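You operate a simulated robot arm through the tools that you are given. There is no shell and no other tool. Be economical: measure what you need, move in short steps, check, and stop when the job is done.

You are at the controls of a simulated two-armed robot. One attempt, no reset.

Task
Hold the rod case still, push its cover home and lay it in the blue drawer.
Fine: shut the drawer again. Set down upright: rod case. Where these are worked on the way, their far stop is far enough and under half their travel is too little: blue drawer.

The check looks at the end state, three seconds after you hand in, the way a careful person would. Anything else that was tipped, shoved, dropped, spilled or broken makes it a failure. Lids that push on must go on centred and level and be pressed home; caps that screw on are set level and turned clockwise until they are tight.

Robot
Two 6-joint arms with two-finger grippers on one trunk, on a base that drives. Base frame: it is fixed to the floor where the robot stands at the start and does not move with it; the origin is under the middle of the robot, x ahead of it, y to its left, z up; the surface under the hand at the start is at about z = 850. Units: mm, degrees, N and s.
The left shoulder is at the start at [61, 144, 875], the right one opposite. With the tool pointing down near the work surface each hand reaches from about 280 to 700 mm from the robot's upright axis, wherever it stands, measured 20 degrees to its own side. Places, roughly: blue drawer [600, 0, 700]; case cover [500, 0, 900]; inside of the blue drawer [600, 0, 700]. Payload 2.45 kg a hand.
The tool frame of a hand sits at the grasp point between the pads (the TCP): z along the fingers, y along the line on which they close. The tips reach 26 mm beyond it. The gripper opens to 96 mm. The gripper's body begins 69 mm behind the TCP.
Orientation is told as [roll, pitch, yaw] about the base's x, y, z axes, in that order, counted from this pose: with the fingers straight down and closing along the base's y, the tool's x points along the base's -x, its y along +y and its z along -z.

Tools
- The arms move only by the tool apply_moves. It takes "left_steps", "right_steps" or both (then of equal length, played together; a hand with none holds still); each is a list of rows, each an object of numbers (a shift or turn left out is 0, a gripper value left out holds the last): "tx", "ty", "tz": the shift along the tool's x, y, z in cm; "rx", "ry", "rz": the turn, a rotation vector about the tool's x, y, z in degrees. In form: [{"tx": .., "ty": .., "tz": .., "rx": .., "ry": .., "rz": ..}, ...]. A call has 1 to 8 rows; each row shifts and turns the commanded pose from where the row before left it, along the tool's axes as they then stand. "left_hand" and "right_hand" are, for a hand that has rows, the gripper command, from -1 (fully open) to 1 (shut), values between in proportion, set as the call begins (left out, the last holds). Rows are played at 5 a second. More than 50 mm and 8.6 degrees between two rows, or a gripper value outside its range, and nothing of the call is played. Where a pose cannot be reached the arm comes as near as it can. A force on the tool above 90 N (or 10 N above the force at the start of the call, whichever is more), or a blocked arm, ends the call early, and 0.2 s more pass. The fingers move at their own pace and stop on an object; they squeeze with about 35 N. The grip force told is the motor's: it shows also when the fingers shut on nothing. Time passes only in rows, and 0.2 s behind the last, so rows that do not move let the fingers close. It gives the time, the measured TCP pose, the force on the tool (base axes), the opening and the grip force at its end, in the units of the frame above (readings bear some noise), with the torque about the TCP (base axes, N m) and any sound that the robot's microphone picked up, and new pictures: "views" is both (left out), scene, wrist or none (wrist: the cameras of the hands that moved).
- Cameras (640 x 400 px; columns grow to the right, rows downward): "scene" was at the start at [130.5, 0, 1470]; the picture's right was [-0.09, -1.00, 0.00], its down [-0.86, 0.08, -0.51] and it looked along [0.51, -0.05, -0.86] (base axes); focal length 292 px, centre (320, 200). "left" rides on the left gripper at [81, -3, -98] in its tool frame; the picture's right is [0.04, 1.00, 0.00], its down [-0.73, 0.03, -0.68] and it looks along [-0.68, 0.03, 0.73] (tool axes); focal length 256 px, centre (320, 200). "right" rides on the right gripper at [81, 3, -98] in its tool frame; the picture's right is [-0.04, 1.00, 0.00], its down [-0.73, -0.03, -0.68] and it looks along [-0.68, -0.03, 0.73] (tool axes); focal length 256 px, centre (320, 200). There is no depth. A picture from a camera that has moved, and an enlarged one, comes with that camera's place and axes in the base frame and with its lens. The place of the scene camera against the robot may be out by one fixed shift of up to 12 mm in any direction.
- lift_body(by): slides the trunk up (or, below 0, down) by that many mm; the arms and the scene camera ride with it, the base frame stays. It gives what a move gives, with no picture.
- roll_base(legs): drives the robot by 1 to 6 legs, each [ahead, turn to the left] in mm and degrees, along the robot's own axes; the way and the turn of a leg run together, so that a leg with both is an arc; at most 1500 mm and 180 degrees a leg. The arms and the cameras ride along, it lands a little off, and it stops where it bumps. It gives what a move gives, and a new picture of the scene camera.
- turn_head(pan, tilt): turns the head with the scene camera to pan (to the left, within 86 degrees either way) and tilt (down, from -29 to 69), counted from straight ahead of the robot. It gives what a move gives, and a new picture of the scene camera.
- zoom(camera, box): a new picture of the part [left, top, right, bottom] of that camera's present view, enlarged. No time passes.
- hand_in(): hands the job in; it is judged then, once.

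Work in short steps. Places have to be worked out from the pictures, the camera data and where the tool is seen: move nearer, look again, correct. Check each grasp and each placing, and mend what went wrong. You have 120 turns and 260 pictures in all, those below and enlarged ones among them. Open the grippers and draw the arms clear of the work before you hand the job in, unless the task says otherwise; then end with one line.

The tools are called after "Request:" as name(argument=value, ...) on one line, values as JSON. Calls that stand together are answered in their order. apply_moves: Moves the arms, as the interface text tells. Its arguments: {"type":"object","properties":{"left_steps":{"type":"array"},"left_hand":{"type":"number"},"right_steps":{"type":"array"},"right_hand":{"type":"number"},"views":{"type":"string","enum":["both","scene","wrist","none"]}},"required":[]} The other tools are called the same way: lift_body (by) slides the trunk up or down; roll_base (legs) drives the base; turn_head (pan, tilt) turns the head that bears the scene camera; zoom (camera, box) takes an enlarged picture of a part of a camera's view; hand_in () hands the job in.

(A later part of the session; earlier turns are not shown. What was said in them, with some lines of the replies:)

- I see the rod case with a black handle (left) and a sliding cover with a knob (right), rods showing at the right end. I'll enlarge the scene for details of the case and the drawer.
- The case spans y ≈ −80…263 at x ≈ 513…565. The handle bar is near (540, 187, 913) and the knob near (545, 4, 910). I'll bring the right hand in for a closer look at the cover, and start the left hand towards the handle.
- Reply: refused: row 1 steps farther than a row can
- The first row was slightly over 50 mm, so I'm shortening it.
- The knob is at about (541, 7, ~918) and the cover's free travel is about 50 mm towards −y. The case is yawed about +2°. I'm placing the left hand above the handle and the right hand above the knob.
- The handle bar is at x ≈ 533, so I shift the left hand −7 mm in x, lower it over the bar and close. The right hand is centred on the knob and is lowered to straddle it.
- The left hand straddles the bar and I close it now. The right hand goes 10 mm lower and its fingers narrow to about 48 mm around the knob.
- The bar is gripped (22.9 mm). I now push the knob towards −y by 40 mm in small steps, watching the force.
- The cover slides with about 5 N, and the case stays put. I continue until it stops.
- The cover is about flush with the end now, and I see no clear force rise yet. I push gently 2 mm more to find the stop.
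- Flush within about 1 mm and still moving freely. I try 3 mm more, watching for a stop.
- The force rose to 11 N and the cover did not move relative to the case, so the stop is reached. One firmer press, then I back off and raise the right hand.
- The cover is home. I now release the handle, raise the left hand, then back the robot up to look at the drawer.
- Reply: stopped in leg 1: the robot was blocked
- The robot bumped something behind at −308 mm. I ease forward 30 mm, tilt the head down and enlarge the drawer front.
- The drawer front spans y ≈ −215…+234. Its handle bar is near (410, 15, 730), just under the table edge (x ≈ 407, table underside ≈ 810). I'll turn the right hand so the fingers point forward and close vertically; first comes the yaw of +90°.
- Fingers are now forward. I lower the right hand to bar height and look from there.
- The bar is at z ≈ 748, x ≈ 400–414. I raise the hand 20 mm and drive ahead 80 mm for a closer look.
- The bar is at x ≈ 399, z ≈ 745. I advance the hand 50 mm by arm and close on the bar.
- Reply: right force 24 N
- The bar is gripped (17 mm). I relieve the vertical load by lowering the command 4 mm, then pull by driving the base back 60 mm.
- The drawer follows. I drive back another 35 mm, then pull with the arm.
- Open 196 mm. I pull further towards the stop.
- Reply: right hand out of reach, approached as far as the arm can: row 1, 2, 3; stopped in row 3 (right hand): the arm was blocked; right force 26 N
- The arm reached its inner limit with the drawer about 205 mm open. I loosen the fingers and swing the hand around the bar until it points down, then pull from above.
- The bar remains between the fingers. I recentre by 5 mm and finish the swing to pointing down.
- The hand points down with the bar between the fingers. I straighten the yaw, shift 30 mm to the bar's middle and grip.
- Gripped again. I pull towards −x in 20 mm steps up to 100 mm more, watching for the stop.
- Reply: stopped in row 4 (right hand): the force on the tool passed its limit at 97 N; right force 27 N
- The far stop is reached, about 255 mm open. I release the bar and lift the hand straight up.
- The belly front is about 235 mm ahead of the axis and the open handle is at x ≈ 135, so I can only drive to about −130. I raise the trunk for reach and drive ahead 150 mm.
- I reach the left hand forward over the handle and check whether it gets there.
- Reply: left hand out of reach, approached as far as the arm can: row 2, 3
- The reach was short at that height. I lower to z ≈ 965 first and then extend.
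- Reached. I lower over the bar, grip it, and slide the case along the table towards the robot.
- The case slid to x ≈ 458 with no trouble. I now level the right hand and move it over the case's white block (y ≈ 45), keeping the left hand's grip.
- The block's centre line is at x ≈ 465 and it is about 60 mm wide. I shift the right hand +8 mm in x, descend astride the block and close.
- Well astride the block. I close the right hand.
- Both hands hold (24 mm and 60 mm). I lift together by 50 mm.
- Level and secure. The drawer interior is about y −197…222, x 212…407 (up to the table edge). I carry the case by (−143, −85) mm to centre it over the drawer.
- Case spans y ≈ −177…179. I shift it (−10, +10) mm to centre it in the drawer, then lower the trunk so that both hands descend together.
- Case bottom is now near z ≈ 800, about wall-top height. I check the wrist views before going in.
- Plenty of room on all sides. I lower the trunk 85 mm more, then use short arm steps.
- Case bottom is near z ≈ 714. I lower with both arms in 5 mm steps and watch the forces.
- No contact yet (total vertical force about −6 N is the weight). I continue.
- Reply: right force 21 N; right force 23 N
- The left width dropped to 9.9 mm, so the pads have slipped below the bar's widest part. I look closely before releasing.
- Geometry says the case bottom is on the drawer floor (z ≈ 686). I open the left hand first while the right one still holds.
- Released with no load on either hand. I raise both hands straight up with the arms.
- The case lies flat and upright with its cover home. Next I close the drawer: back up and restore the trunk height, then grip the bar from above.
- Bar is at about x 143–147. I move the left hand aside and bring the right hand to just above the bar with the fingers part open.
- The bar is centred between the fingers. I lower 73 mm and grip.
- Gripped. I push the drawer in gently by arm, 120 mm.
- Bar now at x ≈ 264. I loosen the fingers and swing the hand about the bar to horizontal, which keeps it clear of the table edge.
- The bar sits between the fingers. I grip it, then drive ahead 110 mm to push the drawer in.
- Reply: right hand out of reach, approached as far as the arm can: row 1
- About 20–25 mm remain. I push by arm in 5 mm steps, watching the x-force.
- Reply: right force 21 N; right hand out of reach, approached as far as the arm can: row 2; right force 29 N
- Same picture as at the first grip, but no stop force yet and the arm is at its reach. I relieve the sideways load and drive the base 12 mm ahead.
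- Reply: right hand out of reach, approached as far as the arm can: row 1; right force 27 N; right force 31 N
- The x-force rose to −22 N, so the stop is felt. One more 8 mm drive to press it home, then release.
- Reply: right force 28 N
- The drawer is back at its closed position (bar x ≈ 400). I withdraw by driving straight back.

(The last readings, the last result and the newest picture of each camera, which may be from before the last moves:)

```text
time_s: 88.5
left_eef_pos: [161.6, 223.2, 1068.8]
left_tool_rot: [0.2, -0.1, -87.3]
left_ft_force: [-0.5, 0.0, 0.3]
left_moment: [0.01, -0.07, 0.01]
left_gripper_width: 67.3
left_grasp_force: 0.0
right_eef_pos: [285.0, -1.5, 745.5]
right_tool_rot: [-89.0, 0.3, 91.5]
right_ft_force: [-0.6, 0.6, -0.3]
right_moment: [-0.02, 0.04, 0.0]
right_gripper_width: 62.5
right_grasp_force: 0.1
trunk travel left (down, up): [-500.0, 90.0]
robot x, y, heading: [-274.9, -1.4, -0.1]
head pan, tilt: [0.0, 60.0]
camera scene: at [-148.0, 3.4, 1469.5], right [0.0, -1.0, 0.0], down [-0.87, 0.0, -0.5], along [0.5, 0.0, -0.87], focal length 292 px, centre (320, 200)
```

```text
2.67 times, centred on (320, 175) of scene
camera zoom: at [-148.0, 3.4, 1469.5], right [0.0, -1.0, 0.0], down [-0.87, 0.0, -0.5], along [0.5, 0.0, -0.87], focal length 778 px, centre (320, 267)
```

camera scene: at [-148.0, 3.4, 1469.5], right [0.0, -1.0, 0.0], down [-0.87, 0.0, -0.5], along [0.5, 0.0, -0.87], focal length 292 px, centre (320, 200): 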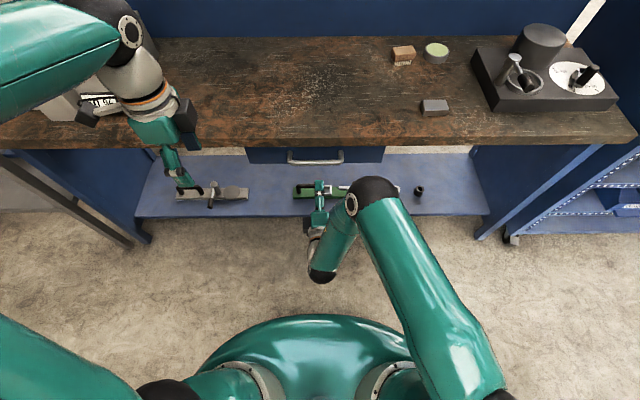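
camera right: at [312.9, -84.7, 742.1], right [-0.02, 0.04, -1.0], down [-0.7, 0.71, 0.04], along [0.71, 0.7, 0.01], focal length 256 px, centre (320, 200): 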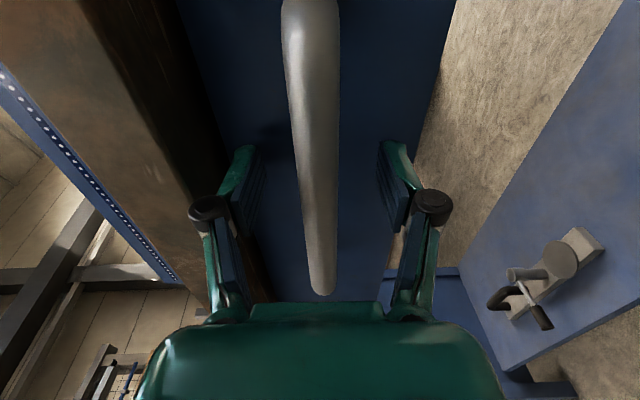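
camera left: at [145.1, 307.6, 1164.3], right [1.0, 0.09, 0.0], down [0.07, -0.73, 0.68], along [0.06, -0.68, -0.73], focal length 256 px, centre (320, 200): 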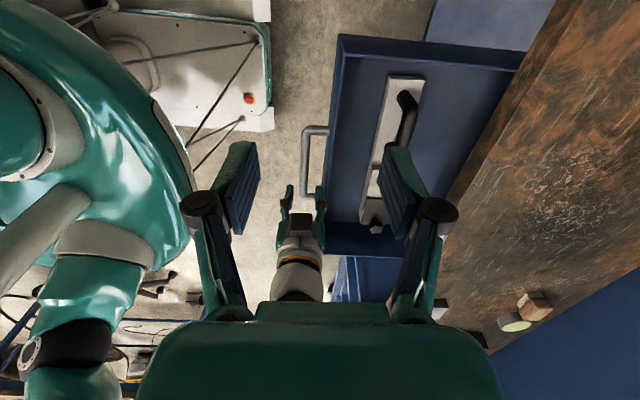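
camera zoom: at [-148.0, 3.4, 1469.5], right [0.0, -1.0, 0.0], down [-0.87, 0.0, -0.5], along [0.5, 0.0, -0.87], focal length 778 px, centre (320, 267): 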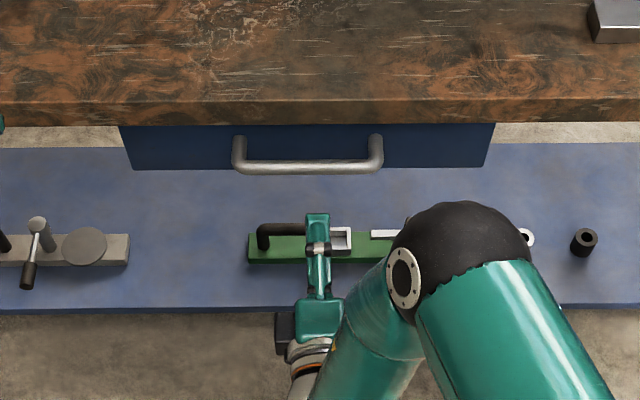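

The drawer is shut: the bar is back at x ≈ 400, as at the start. The case is inside with its cover home, and both hands are open and clear, so I hand in.

Request:
hand_in()

```text
The job is handed in.
```

The rod case's cover is pushed home, the case lies upright in the blue drawer, and the drawer is shut again. While backing up, the base bumped something behind it that I could not see.
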